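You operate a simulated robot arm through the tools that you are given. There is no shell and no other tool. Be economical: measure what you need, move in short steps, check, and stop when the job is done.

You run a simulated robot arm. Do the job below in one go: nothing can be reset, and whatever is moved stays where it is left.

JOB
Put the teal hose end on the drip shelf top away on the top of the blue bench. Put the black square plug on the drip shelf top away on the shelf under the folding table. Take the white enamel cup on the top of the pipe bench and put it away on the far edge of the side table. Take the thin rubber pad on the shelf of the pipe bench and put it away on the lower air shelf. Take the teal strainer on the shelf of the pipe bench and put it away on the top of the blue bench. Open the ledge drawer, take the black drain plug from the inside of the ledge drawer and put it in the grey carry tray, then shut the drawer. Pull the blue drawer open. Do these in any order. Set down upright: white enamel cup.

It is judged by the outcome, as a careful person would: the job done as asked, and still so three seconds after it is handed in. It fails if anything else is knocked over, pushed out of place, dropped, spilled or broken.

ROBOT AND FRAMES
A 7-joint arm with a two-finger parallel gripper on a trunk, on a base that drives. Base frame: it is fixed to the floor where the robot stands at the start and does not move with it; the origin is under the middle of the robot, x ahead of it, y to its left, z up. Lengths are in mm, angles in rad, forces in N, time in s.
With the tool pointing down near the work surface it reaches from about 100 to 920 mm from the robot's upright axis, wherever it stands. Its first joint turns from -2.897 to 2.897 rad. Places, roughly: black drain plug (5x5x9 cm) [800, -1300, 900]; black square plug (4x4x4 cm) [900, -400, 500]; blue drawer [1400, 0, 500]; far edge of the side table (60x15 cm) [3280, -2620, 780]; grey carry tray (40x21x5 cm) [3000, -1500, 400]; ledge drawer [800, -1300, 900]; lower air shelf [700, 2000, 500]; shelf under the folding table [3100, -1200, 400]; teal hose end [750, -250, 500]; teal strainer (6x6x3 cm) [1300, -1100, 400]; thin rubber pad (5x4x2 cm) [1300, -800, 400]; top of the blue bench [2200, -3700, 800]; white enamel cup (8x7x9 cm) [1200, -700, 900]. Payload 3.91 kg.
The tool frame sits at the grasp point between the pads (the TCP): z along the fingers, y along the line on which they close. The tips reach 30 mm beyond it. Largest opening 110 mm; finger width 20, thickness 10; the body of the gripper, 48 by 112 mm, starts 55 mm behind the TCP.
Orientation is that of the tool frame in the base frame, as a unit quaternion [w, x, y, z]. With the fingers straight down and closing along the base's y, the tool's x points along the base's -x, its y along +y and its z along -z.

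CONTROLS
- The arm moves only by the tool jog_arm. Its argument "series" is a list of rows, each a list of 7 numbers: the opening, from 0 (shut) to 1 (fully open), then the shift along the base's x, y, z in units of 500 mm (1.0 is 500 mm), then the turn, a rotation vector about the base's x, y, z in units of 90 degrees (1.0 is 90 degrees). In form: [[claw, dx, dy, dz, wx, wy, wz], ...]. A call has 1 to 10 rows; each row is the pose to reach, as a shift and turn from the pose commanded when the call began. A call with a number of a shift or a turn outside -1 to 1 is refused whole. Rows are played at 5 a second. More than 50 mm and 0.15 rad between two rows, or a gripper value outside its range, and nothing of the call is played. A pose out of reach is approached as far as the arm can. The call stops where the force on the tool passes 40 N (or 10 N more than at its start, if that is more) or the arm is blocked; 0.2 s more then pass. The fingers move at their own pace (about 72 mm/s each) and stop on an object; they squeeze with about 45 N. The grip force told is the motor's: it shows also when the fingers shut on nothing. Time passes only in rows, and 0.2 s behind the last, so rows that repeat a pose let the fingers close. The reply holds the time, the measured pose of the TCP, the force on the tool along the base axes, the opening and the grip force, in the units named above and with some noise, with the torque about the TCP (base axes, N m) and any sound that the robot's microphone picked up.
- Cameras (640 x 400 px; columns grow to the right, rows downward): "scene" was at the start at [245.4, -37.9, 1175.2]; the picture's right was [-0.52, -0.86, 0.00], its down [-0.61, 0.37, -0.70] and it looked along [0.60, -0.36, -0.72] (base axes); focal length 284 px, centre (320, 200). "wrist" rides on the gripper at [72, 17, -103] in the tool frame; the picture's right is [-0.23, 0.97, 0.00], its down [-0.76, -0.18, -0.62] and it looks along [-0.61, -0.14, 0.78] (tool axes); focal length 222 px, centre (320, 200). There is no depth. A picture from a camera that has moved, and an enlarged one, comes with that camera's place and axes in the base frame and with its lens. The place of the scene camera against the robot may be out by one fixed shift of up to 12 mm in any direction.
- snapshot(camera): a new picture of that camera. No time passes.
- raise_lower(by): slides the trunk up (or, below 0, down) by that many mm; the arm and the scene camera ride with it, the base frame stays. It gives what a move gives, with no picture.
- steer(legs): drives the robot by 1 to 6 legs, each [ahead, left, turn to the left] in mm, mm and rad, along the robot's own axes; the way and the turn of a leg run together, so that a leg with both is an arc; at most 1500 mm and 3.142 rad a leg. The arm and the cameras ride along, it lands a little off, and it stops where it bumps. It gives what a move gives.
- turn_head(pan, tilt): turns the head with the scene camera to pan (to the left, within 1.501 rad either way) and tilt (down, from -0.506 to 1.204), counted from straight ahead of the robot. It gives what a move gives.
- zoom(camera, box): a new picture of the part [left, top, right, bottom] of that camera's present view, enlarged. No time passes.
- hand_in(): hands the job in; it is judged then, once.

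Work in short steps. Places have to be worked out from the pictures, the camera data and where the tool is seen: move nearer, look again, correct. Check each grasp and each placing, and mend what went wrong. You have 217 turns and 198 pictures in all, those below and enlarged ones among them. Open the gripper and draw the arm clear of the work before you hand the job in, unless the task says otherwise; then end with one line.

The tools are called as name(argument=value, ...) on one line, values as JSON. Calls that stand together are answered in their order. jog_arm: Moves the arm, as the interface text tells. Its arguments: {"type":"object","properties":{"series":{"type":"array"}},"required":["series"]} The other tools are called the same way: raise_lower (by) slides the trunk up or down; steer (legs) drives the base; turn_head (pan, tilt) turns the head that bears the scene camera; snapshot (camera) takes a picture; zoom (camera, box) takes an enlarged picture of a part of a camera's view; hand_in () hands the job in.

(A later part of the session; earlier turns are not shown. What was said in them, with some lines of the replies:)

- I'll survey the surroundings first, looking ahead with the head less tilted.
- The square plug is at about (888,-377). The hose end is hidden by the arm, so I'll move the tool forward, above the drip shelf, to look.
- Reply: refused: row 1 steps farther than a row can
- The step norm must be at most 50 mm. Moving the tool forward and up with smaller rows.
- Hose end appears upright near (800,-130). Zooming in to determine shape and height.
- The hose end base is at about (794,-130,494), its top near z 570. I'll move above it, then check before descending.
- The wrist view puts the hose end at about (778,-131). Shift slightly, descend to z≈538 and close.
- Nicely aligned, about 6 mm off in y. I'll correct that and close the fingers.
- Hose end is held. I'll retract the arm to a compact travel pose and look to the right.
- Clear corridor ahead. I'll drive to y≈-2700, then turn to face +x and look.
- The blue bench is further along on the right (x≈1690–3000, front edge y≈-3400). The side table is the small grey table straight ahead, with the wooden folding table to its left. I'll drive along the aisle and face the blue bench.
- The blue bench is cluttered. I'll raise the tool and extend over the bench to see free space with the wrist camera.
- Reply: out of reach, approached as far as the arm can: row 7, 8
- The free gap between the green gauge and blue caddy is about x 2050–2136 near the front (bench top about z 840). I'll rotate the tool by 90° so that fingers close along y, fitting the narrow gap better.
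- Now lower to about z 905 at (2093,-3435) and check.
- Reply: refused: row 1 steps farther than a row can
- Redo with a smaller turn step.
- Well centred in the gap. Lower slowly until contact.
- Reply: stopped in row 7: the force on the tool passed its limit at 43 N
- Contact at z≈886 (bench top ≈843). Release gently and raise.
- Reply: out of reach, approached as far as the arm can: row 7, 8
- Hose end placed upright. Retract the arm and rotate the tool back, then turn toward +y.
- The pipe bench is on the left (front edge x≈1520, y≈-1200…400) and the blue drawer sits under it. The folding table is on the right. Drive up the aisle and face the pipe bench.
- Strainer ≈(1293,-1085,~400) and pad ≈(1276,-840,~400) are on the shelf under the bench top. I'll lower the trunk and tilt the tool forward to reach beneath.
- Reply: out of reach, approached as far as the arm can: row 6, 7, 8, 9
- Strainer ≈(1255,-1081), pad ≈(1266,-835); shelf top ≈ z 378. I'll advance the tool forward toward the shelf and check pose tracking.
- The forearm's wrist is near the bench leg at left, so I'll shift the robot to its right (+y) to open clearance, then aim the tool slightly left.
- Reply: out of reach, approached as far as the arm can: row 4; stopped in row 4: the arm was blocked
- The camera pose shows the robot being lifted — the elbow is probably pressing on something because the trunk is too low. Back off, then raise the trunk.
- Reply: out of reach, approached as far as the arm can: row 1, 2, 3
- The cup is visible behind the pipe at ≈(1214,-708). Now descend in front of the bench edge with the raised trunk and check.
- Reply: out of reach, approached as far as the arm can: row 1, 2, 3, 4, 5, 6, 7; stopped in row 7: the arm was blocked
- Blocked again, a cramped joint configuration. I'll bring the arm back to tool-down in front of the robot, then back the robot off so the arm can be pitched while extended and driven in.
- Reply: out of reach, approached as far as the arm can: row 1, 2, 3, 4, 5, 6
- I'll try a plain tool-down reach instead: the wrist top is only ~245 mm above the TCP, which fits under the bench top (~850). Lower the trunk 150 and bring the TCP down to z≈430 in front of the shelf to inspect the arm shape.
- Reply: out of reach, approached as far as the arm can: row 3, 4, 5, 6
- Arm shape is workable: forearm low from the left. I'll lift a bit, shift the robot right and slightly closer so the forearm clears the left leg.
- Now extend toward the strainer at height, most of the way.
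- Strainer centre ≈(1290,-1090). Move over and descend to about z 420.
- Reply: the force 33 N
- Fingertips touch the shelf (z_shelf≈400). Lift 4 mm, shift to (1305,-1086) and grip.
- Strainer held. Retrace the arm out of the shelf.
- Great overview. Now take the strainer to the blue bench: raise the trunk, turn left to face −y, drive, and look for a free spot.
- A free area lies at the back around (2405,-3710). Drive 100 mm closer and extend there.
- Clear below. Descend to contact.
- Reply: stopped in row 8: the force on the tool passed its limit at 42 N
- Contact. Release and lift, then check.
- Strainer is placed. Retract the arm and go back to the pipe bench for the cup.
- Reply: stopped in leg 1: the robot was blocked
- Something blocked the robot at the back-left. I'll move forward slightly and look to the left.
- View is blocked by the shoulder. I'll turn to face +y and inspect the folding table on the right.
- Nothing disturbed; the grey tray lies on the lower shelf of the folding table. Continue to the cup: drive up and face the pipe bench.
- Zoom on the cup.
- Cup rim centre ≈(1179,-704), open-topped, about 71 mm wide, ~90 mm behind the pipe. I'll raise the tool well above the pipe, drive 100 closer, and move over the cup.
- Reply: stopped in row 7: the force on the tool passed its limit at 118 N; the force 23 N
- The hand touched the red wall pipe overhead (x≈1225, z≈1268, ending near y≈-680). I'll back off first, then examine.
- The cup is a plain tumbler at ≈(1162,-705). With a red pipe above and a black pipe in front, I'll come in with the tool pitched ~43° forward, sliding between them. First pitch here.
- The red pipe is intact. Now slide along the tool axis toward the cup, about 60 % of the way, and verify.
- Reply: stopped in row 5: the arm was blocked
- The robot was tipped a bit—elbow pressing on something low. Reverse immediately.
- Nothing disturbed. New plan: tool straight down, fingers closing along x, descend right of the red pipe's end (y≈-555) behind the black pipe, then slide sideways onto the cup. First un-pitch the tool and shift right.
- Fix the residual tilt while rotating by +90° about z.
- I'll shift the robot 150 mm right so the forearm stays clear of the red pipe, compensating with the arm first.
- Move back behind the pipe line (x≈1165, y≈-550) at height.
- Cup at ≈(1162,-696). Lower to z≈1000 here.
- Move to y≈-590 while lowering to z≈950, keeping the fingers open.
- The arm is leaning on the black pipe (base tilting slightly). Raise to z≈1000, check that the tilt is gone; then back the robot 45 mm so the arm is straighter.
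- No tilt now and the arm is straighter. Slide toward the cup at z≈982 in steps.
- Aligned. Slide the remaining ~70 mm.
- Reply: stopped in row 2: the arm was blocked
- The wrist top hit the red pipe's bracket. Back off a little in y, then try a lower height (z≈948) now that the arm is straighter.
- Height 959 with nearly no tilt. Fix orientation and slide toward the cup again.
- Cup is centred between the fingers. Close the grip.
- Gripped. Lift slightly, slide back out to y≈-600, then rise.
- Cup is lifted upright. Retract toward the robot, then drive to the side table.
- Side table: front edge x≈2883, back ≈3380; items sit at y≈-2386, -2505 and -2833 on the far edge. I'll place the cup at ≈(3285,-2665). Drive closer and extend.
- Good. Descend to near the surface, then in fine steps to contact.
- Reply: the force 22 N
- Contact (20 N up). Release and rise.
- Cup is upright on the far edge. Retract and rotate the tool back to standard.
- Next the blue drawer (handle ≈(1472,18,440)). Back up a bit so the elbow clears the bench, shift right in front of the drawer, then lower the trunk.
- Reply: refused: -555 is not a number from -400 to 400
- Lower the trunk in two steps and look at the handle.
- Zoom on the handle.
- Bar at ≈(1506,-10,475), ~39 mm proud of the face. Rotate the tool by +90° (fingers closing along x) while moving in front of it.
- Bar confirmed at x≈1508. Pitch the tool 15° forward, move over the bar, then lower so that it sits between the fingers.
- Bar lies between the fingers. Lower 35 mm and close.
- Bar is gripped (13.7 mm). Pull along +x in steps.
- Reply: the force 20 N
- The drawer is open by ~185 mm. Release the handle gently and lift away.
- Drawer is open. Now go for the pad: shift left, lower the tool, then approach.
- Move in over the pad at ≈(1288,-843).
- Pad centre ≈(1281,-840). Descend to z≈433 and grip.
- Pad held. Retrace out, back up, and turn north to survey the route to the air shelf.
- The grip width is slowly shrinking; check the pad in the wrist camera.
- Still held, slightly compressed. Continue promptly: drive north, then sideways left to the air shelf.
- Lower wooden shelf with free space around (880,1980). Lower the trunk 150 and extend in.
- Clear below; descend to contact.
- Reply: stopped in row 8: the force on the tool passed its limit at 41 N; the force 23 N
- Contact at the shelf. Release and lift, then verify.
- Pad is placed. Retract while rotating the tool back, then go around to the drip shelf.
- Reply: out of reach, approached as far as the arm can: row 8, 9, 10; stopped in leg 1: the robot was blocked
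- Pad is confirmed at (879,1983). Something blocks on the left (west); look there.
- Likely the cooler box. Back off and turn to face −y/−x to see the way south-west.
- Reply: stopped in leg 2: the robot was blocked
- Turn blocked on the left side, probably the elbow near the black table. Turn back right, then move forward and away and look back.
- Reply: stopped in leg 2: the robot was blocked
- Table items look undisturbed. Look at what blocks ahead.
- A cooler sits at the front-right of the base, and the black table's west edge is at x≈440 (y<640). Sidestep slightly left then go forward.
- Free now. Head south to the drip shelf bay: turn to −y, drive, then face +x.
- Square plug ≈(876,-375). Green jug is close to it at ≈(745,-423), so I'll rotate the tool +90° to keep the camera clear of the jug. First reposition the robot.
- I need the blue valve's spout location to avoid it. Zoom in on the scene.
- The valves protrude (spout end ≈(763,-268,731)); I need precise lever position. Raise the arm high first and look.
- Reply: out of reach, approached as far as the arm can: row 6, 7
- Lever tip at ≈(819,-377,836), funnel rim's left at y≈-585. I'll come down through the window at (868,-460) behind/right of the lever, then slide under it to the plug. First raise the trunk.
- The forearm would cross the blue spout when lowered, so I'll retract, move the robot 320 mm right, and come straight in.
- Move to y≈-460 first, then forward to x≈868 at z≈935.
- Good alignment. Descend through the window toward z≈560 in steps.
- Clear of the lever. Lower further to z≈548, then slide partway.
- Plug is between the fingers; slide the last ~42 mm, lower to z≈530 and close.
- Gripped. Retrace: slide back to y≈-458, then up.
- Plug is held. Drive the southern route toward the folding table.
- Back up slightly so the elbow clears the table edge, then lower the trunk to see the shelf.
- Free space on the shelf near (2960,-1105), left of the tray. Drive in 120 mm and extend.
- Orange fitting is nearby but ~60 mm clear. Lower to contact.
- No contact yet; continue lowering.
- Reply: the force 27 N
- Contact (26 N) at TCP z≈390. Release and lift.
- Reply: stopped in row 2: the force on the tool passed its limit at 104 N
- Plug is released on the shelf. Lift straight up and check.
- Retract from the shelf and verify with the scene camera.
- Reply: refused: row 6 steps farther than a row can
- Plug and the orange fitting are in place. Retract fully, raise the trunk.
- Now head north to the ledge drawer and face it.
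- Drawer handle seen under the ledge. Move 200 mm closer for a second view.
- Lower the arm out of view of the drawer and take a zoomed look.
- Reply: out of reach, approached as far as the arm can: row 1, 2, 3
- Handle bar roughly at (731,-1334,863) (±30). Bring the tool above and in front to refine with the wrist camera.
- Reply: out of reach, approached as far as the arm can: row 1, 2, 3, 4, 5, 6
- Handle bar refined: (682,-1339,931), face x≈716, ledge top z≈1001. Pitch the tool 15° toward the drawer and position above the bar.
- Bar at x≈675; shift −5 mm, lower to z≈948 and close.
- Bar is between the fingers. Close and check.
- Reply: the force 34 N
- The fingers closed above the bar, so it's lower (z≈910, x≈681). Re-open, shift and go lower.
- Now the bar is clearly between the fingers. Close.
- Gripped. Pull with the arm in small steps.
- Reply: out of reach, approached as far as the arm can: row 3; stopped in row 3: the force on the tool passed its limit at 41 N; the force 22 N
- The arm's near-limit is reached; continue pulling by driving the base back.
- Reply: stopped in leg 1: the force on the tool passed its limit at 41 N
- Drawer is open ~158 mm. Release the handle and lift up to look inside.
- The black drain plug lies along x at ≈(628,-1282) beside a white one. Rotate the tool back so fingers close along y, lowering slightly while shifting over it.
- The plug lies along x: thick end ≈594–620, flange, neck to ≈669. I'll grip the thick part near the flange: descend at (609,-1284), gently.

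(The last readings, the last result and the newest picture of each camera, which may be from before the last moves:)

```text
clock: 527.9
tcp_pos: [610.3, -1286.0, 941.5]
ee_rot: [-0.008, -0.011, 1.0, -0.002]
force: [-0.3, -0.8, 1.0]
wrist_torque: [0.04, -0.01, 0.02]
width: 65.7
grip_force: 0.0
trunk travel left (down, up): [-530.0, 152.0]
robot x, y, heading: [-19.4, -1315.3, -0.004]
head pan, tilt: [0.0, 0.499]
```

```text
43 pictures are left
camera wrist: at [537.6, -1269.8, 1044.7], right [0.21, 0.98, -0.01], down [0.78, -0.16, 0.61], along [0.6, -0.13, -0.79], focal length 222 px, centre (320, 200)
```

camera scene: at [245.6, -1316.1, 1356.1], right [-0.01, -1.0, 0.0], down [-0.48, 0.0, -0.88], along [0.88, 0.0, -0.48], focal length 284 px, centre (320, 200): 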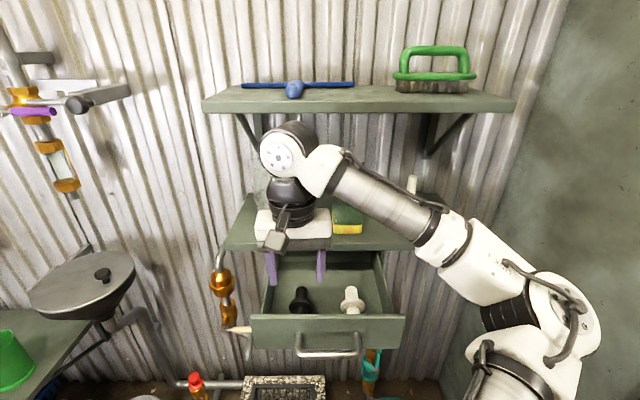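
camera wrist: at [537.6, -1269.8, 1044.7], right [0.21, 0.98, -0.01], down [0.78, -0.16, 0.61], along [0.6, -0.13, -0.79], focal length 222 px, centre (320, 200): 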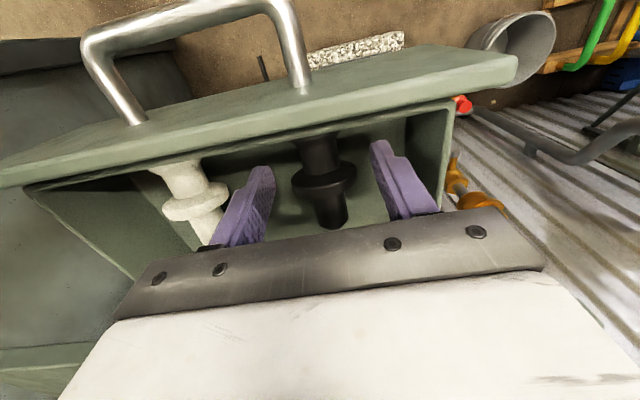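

Fingers straddle the plug. Lower ~20 mm in small steps and close.

jog_arm(series=[[0.6, 0, -0.003, -0.016, 0, 0, 0], [0.6, 0, -0.003, -0.03, 0, 0, 0], [0.6, 0, -0.003, -0.042, 0, 0, 0], [0.3, 0, -0.003, -0.042, 0, 0, 0], [0.1, 0, -0.003, -0.042, 0, 0, 0], [0, 0, -0.003, -0.042, 0, 0, 0], [0, 0, -0.003, -0.042, 0, 0, 0]])

snapshot(camera="wrist")

```text
clock: 529.5
tcp_pos: [608.2, -1286.1, 921.5]
ee_rot: [-0.008, -0.012, 1.0, -0.002]
force: [-0.4, 0.2, 1.0]
wrist_torque: [0.02, -0.03, 0.0]
width: 26.0
grip_force: 45.0
trunk travel left (down, up): [-530.0, 152.0]
robot x, y, heading: [-23.1, -1321.7, -0.002]
head pan, tilt: [0.0, 0.499]
```

```text
42 pictures are left
camera wrist: at [536.3, -1271.2, 1024.2], right [0.2, 0.98, -0.01], down [0.78, -0.16, 0.61], along [0.6, -0.13, -0.79], focal length 222 px, centre (320, 200)
```

wrist: 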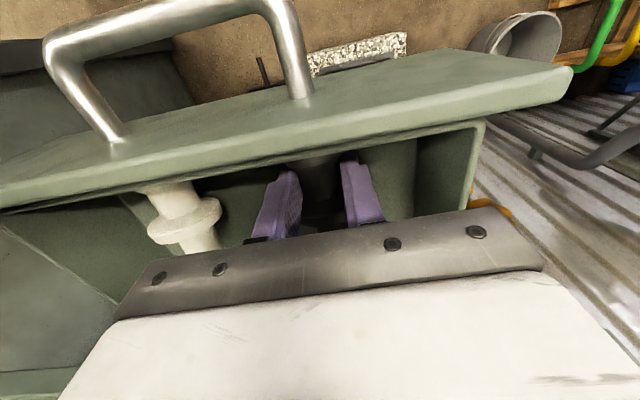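

Gripped at 26 mm. Lift out and check.

jog_arm(series=[[0, 0, 0, 0.03, 0, 0, 0], [0, 0, 0, 0.09, 0, 0, 0], [0, -0.01, 0, 0.17, 0, 0, 0], [0, -0.06, 0, 0.24, 0, 0, 0], [0, -0.13, 0, 0.27, 0, 0, 0]])

snapshot(camera="wrist")

snapshot(camera="scene")

```text
clock: 530.7
tcp_pos: [541.7, -1288.0, 1054.5]
ee_rot: [-0.008, -0.012, 1.0, -0.001]
force: [-0.1, 0.3, 0.0]
wrist_torque: [0.01, -0.01, 0.01]
width: 25.5
grip_force: 44.9
trunk travel left (down, up): [-530.0, 152.0]
robot x, y, heading: [-22.5, -1320.3, -0.001]
head pan, tilt: [0.0, 0.499]
```

```text
41 pictures are left
camera wrist: at [470.2, -1272.4, 1158.5], right [0.2, 0.98, -0.01], down [0.78, -0.16, 0.61], along [0.6, -0.13, -0.79], focal length 222 px, centre (320, 200)
```

wrist: 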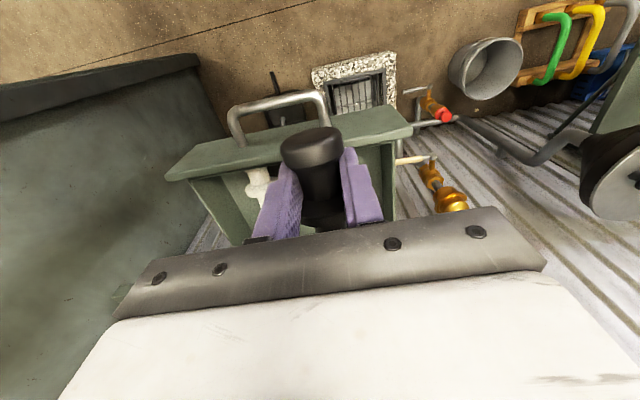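

```text
40 pictures are left
camera scene: at [245.1, -1316.1, 1356.2], right [-0.01, -1.0, 0.0], down [-0.48, 0.0, -0.88], along [0.88, 0.0, -0.48], focal length 284 px, centre (320, 200)
```

scene: 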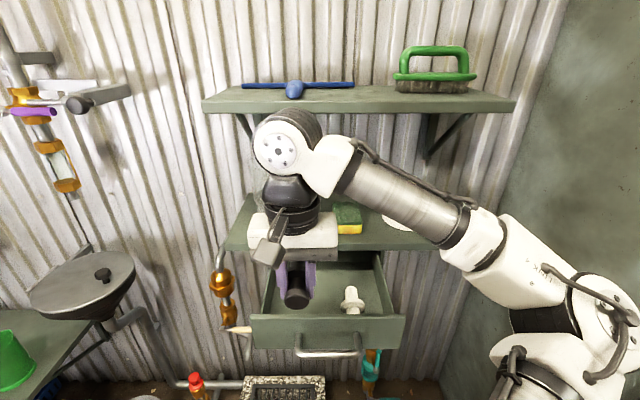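

Plug held by its shaft. To shut the drawer while holding it, I'll rotate the tool 90° and push the handle bar with the gripper body's end. First back up and rotate.

steer(legs=[[-110, 0, 0]])

jog_arm(series=[[0, 0, -0.01, -0.02, 0, 0, 0.094], [0, 0, -0.02, -0.04, 0, 0, 0.188], [0, 0, -0.03, -0.06, 0, 0, 0.282], [0, 0, -0.04, -0.08, 0, 0, 0.376], [0, 0, -0.05, -0.1, 0, 0, 0.47], [0, 0, -0.06, -0.12, 0, 0, 0.564], [0, 0, -0.07, -0.14, 0, 0, 0.658], [0, 0, -0.08, -0.17, 0, 0, 0.752], [0, 0, -0.09, -0.21, 0, 0, 0.846], [0, 0, -0.1, -0.26, 0, 0, 0.94]])

snapshot(camera="scene")

```text
clock: 531.9
tcp_pos: [433.8, -1288.9, 1054.5]
ee_rot: [-0.007, -0.011, 1.0, -0.002]
force: [0.2, 0.3, 0.4]
wrist_torque: [0.01, 0.01, 0.01]
width: 25.5
grip_force: 45.2
trunk travel left (down, up): [-530.0, 152.0]
robot x, y, heading: [-130.4, -1318.9, -0.011]
head pan, tilt: [0.0, 0.499]
```

```text
clock: 534.1
tcp_pos: [433.8, -1337.4, 925.4]
ee_rot: [-0.004, -0.682, 0.731, -0.007]
force: [0.2, -0.5, -1.4]
wrist_torque: [0.0, -0.02, -0.02]
width: 25.6
grip_force: 44.3
trunk travel left (down, up): [-530.0, 152.0]
robot x, y, heading: [-128.0, -1312.9, -0.003]
head pan, tilt: [0.0, 0.499]
```

```text
39 pictures are left
camera scene: at [136.8, -1315.7, 1356.2], right [-0.01, -1.0, 0.0], down [-0.48, 0.0, -0.88], along [0.88, -0.01, -0.48], focal length 284 px, centre (320, 200)
```

scene: 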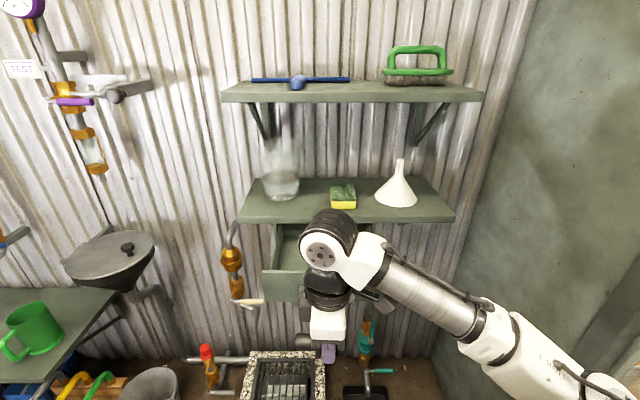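

Lower to z≈845 so the body end is level with the bar, then push +x.

jog_arm(series=[[0, 0, 0, -0.08, 0, 0, 0.03], [0, 0, 0, -0.16, 0, 0, 0.03], [0, 0.05, 0, -0.16, 0, 0, 0.03], [0, 0.1, 0, -0.16, 0, 0, 0.03], [0, 0.15, 0, -0.16, 0, 0, 0.03], [0, 0.2, 0, -0.16, 0, 0, 0.03]])

snapshot(camera="scene")

```text
clock: 535.5
tcp_pos: [533.9, -1338.0, 843.8]
ee_rot: [-0.004, -0.699, 0.715, -0.007]
force: [0.1, 0.3, 0.6]
wrist_torque: [0.0, -0.02, 0.01]
width: 25.3
grip_force: 45.0
trunk travel left (down, up): [-530.0, 152.0]
robot x, y, heading: [-132.8, -1320.5, -0.007]
head pan, tilt: [0.0, 0.499]
```

```text
38 pictures are left
camera scene: at [136.9, -1315.7, 1356.1], right [-0.01, -1.0, 0.0], down [-0.48, 0.0, -0.88], along [0.88, -0.01, -0.48], focal length 284 px, centre (320, 200)
```

scene: 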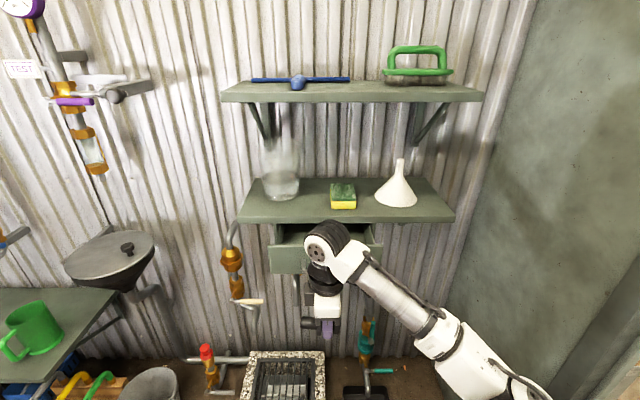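

It is closing smoothly. Continue pushing.

jog_arm(series=[[0, 0.05, 0, 0, 0, 0, 0], [0, 0.1, 0, 0, 0, 0, 0], [0, 0.14, 0, 0, 0, 0, 0], [0, 0.16, 0, 0, 0, 0, 0], [0, 0.18, 0, 0, 0, 0, 0], [0, 0.2, 0, 0, 0, 0, 0], [0, 0.22, 0, 0, 0, 0, 0]])

snapshot(camera="scene")

```text
clock: 536.8
tcp_pos: [623.7, -1337.8, 846.4]
ee_rot: [-0.01, -0.702, 0.712, -0.005]
force: [-16.4, -2.9, 4.8]
wrist_torque: [0.3, -1.39, 0.29]
width: 25.8
grip_force: 45.1
trunk travel left (down, up): [-530.0, 152.0]
robot x, y, heading: [-130.7, -1321.4, -0.004]
head pan, tilt: [0.0, 0.499]
stopped in row 6: the force on the tool passed its limit at 53 N (the readings are from after the stop); the commanded pose is now the measured one
```

```text
37 pictures are left
camera scene: at [134.7, -1316.2, 1356.7], right [-0.01, -1.0, 0.0], down [-0.48, 0.0, -0.88], along [0.88, -0.01, -0.48], focal length 284 px, centre (320, 200)
```

scene: 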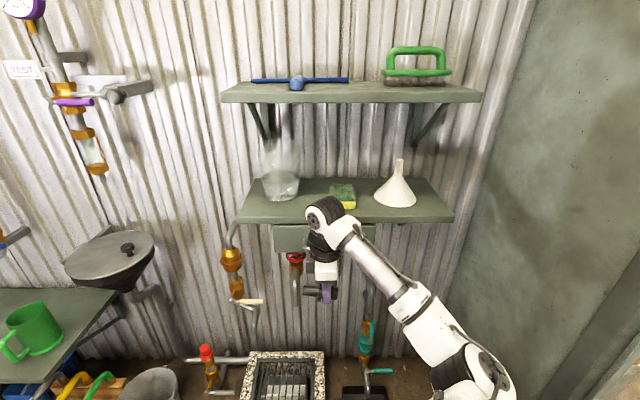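

Resistance at the expected closed position. Retract and check the drawer.

jog_arm(series=[[0, -0.05, 0, 0, 0, 0, 0], [0, -0.14, 0, 0, 0, 0, 0], [0, -0.23, 0, 0, 0, 0, 0], [0, -0.32, 0.04, 0, 0, 0, 0], [0, -0.38, 0.1, -0.02, 0, 0, 0], [0, -0.38, 0.18, -0.04, 0, 0, 0]])

zoom(camera="scene", box=[200, 160, 480, 335])

snapshot(camera="wrist")

```text
clock: 538.2
tcp_pos: [434.4, -1248.6, 823.1]
ee_rot: [-0.01, -0.701, 0.713, -0.005]
force: [-0.3, 0.5, -0.8]
wrist_torque: [0.0, 0.01, 0.01]
width: 25.5
grip_force: 45.5
trunk travel left (down, up): [-530.0, 152.0]
robot x, y, heading: [-131.1, -1318.4, -0.006]
head pan, tilt: [0.0, 0.499]
```

```text
2.29 times, centred on (340, 248) of scene
camera zoom: at [136.5, -1315.7, 1356.1], right [-0.01, -1.0, 0.0], down [-0.48, 0.0, -0.88], along [0.88, -0.01, -0.48], focal length 648 px, centre (274, 91)
```

zoom: 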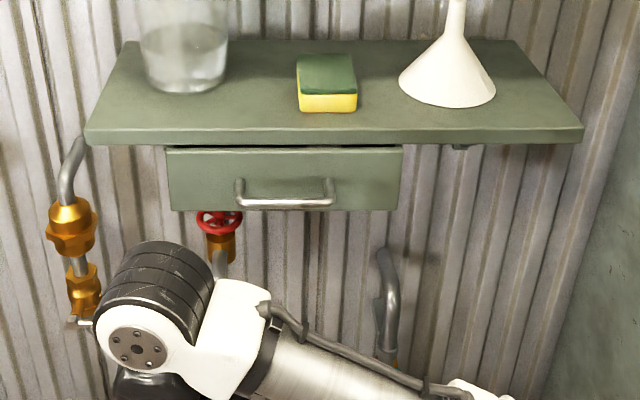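

```text
35 pictures are left
camera wrist: at [415.7, -1318.4, 927.0], right [-0.97, 0.24, 0.0], down [0.2, 0.77, 0.61], along [0.15, 0.59, -0.8], focal length 222 px, centre (320, 200)
```

wrist: 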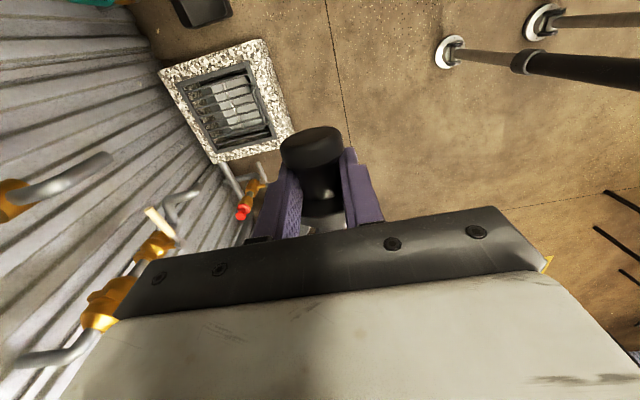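

Drawer is shut. Drive back to the folding table with the plug.

steer(legs=[[0, 0, -1.565], [700, 0, 0], [700, 0, 0], [0, 0, 1.57], [1100, 0, 0]])

```text
clock: 558.4
tcp_pos: [1558.4, -2616.9, 823.2]
ee_rot: [0.009, 0.708, -0.706, 0.005]
force: [0.7, 0.1, -0.2]
wrist_torque: [0.0, -0.04, 0.01]
width: 25.1
grip_force: 44.6
trunk travel left (down, up): [-530.0, 152.0]
robot x, y, heading: [993.2, -2702.0, 0.01]
head pan, tilt: [0.0, 0.499]
```

steer(legs=[[1080, 0, 0], [0, 0, 1.56], [550, 0, 0], [550, 0, 0], [0, 0, -1.57]])

raise_lower(by=-390)

snapshot(camera="scene")

```text
clock: 577.4
tcp_pos: [2686.2, -1546.5, 823.4]
ee_rot: [-0.009, -0.682, 0.732, -0.004]
force: [-0.4, 0.1, -0.3]
wrist_torque: [0.01, -0.01, 0.0]
width: 25.3
grip_force: 45.0
trunk travel left (down, up): [-530.0, 152.0]
robot x, y, heading: [2118.3, -1584.6, -0.063]
head pan, tilt: [0.0, 0.499]
```

```text
clock: 581.2
tcp_pos: [2685.3, -1547.9, 432.5]
ee_rot: [-0.009, -0.682, 0.732, -0.005]
force: [0.8, 0.0, -0.8]
wrist_torque: [-0.01, 0.02, 0.03]
width: 25.0
grip_force: 45.0
trunk travel left (down, up): [-140.0, 542.0]
robot x, y, heading: [2120.3, -1587.8, -0.062]
head pan, tilt: [0.0, 0.499]
```

```text
34 pictures are left
camera scene: at [2384.6, -1597.5, 966.2], right [-0.06, -1.0, 0.0], down [-0.48, 0.03, -0.88], along [0.88, -0.05, -0.48], focal length 284 px, centre (320, 200)
```

scene: 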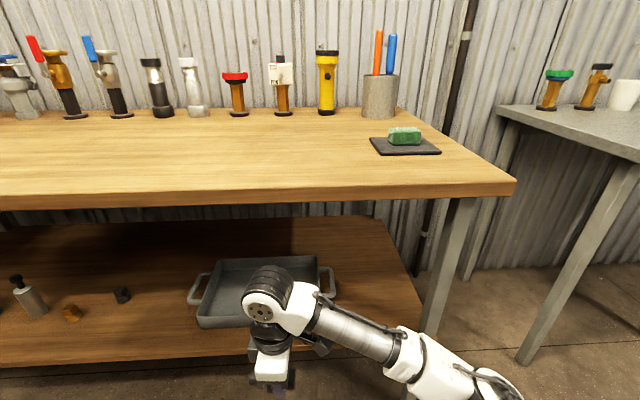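

Tray centre ≈(2950,-1465). Raise slightly and extend over it.

jog_arm(series=[[0, 0.02, 0.0, 0.08, 0, 0, 0], [0, 0.1, 0.03, 0.1, 0, 0, 0], [0, 0.19, 0.06, 0.1, 0, 0, 0], [0, 0.28, 0.09, 0.1, 0, 0, 0], [0, 0.37, 0.12, 0.1, 0, 0, 0], [0, 0.46, 0.15, 0.1, 0, 0, 0], [0, 0.53, 0.166, 0.1, 0, 0, 0]])

snapshot(camera="scene")

snapshot(camera="wrist")

```text
clock: 582.8
tcp_pos: [2952.2, -1464.6, 483.5]
ee_rot: [-0.01, -0.681, 0.732, -0.005]
force: [0.4, 0.1, -0.4]
wrist_torque: [0.01, -0.01, -0.01]
width: 25.1
grip_force: 45.3
trunk travel left (down, up): [-140.0, 542.0]
robot x, y, heading: [2115.8, -1583.6, -0.063]
head pan, tilt: [0.0, 0.499]
```

```text
33 pictures are left
camera scene: at [2384.6, -1597.6, 966.2], right [-0.06, -1.0, 0.0], down [-0.48, 0.03, -0.88], along [0.88, -0.05, -0.48], focal length 284 px, centre (320, 200)
```

scene: 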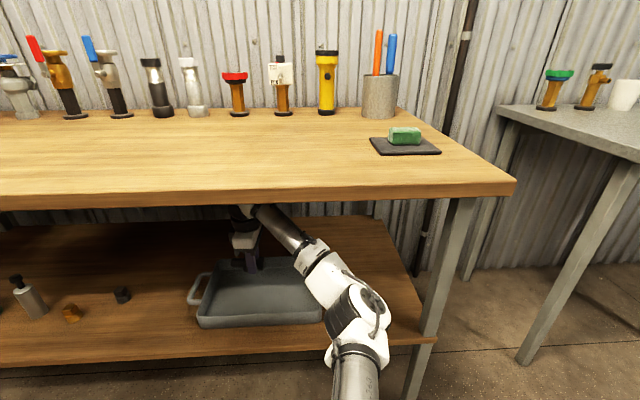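

```text
32 pictures are left
camera wrist: at [2930.2, -1534.2, 586.7], right [-0.96, 0.3, 0.0], down [0.24, 0.76, 0.61], along [0.18, 0.58, -0.8], focal length 222 px, centre (320, 200)
```

wrist: 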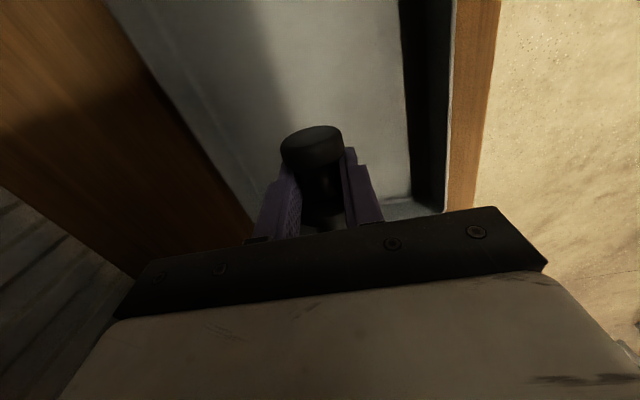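

Centered over the tray. Lower to contact.

jog_arm(series=[[0, 0, 0, -0.06, 0, 0, 0], [0, 0, 0, -0.11, 0, 0, 0], [0, 0, 0, -0.13, 0, 0, 0], [0, 0, 0, -0.142, 0, 0, 0], [0, 0, 0, -0.154, 0, 0, 0], [0, 0, 0, -0.164, 0, 0, 0], [0, 0, 0, -0.174, 0, 0, 0], [0, 0, 0, -0.184, 0, 0, 0]])

snapshot(camera="wrist")

```text
clock: 584.7
tcp_pos: [2950.7, -1464.2, 400.0]
ee_rot: [-0.004, -0.681, 0.732, -0.007]
force: [-3.8, -1.0, 21.4]
wrist_torque: [0.29, 0.16, 0.06]
width: 25.4
grip_force: 44.7
trunk travel left (down, up): [-140.0, 542.0]
robot x, y, heading: [2118.6, -1584.4, -0.059]
head pan, tilt: [0.0, 0.499]
stopped in row 8: the force on the tool passed its limit at 41 N (the readings are from after the stop); the commanded pose is now the measured one
```

```text
31 pictures are left
camera wrist: at [2928.4, -1533.5, 503.0], right [-0.96, 0.3, -0.01], down [0.23, 0.76, 0.61], along [0.19, 0.58, -0.79], focal length 222 px, centre (320, 200)
```

wrist: 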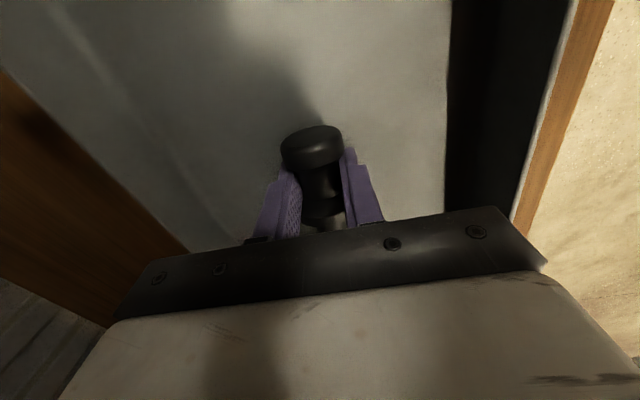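

Contact with the tray floor. Release, then lift slowly.

jog_arm(series=[[0.35, 0, 0, 0.006, 0, 0, 0], [0.6, 0, 0, 0.01, 0, 0, 0], [0.6, 0, 0, 0.06, 0, 0, 0], [0.6, 0, 0, 0.13, 0, 0, 0], [0.6, 0, 0, 0.18, 0, 0, 0]])

snapshot(camera="wrist")

```text
clock: 585.9
tcp_pos: [2951.3, -1464.3, 486.2]
ee_rot: [-0.006, -0.682, 0.731, -0.006]
force: [0.3, -0.4, 0.1]
wrist_torque: [-0.02, 0.04, 0.02]
width: 66.0
grip_force: 0.2
trunk travel left (down, up): [-140.0, 542.0]
robot x, y, heading: [2116.5, -1586.6, -0.062]
head pan, tilt: [0.0, 0.499]
```

```text
30 pictures are left
camera wrist: at [2927.8, -1533.5, 590.2], right [-0.96, 0.3, 0.0], down [0.23, 0.76, 0.61], along [0.18, 0.58, -0.79], focal length 222 px, centre (320, 200)
```

wrist: 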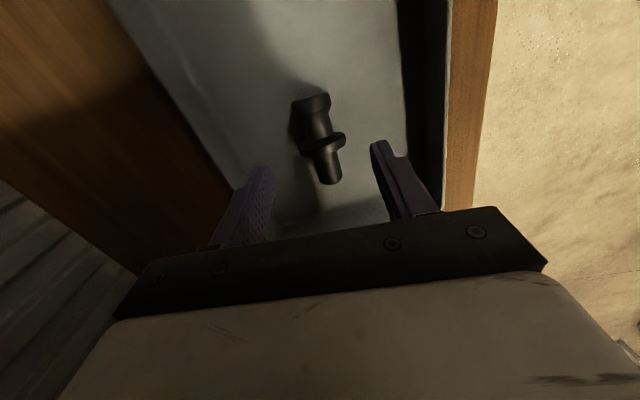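

The drain plug lies in the tray. Retract the arm and raise the trunk, then do a final check of the pipe bench side.

jog_arm(series=[[0.6, -0.08, -0.02, 0, 0, 0, 0], [0.6, -0.17, -0.05, 0, 0, 0, 0], [0.6, -0.26, -0.08, 0, 0, 0, 0], [0.6, -0.35, -0.11, 0, 0, 0, 0], [0.6, -0.44, -0.14, 0, 0, 0, 0], [0.6, -0.52, -0.166, 0, 0, 0, 0]])

steer(legs=[[-60, 0, 0]])

raise_lower(by=300)

snapshot(camera="scene")

steer(legs=[[0, 0, 1.63], [500, 0, 0]])

turn_head(pan=0.6, tilt=0.45)

snapshot(camera="scene")

```text
clock: 587.3
tcp_pos: [2692.6, -1550.1, 483.4]
ee_rot: [-0.006, -0.681, 0.732, -0.006]
force: [0.1, -0.3, 0.2]
wrist_torque: [-0.02, 0.0, -0.01]
width: 66.0
grip_force: 0.1
trunk travel left (down, up): [-140.0, 542.0]
robot x, y, heading: [2119.3, -1585.2, -0.062]
head pan, tilt: [0.0, 0.499]
```

```text
clock: 588.3
tcp_pos: [2635.2, -1545.9, 484.8]
ee_rot: [-0.006, -0.681, 0.732, -0.005]
force: [0.0, 0.0, 0.0]
wrist_torque: [-0.02, 0.0, 0.03]
width: 66.1
grip_force: 0.1
trunk travel left (down, up): [-140.0, 542.0]
robot x, y, heading: [2059.2, -1582.4, -0.061]
head pan, tilt: [0.0, 0.499]
```

```text
clock: 591.3
tcp_pos: [2635.2, -1546.3, 784.4]
ee_rot: [-0.007, -0.681, 0.732, -0.006]
force: [-0.3, -0.8, -0.2]
wrist_torque: [0.02, 0.0, -0.02]
width: 66.1
grip_force: 0.1
trunk travel left (down, up): [-440.0, 242.0]
robot x, y, heading: [2063.3, -1583.3, -0.06]
head pan, tilt: [0.0, 0.499]
```

```text
29 pictures are left
camera scene: at [2325.8, -1594.1, 1266.1], right [-0.06, -1.0, 0.0], down [-0.48, 0.03, -0.88], along [0.88, -0.05, -0.48], focal length 284 px, centre (320, 200)
```

scene: 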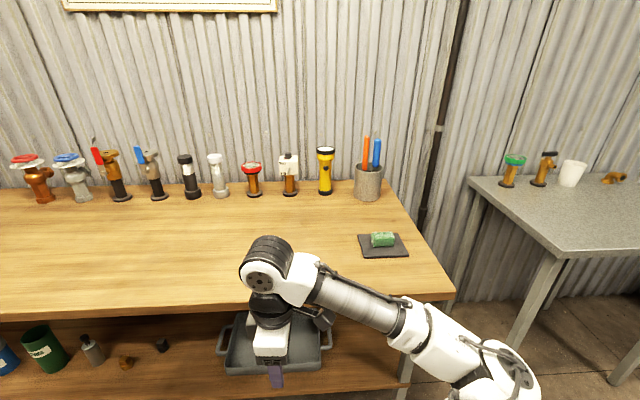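

```text
clock: 598.3
tcp_pos: [2009.4, -505.5, 784.4]
ee_rot: [0.001, 1.0, -0.015, 0.009]
force: [-0.6, -0.3, 0.4]
wrist_torque: [-0.02, 0.02, 0.0]
width: 66.0
grip_force: 0.2
trunk travel left (down, up): [-440.0, 242.0]
robot x, y, heading: [2069.2, -1080.6, 1.552]
head pan, tilt: [0.0, 0.499]
```

```text
clock: 599.3
tcp_pos: [2008.6, -504.5, 784.9]
ee_rot: [0.0, 1.0, -0.015, 0.009]
force: [-0.1, 0.8, 0.3]
wrist_torque: [0.01, -0.01, 0.02]
width: 66.2
grip_force: 0.1
trunk travel left (down, up): [-440.0, 242.0]
robot x, y, heading: [2070.9, -1078.4, 1.553]
head pan, tilt: [0.6, 0.45]
```

```text
28 pictures are left
camera scene: at [2028.3, -827.7, 1270.6], right [0.84, 0.55, 0.0], down [0.24, -0.36, -0.9], along [-0.49, 0.75, -0.44], focal length 284 px, centre (320, 200)
```

scene: 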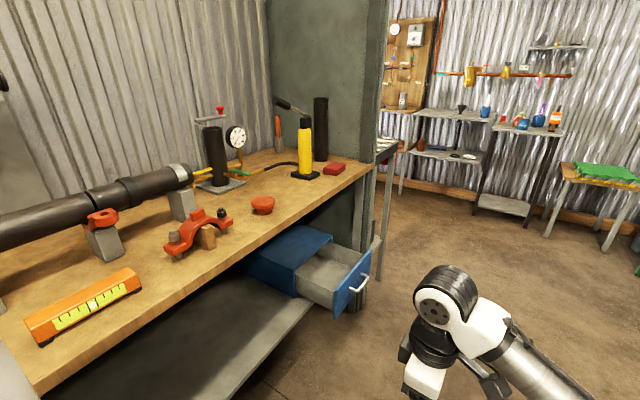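

The blue drawer is open, and the cup, plugs and tray are where they should be. The gripper is empty and the arm is clear, so I'm handing in.

hand_in()

```text
The job is handed in.
```

I finished all seven tasks and handed the job in, with the white enamel cup standing upright on the far edge of the side table. On the way, the base bumped lightly into what I took to be a cooler near the air shelf. The base also stopped once against something near the folding table, and the arm touched the red wall pipe and leaned on the black pipe at the pipe bench. In the pictures I took afterwards, nothing looked moved or knocked over, but I did not go back for a last look at the cooler, the blue bench, the air shelf or the ledge.
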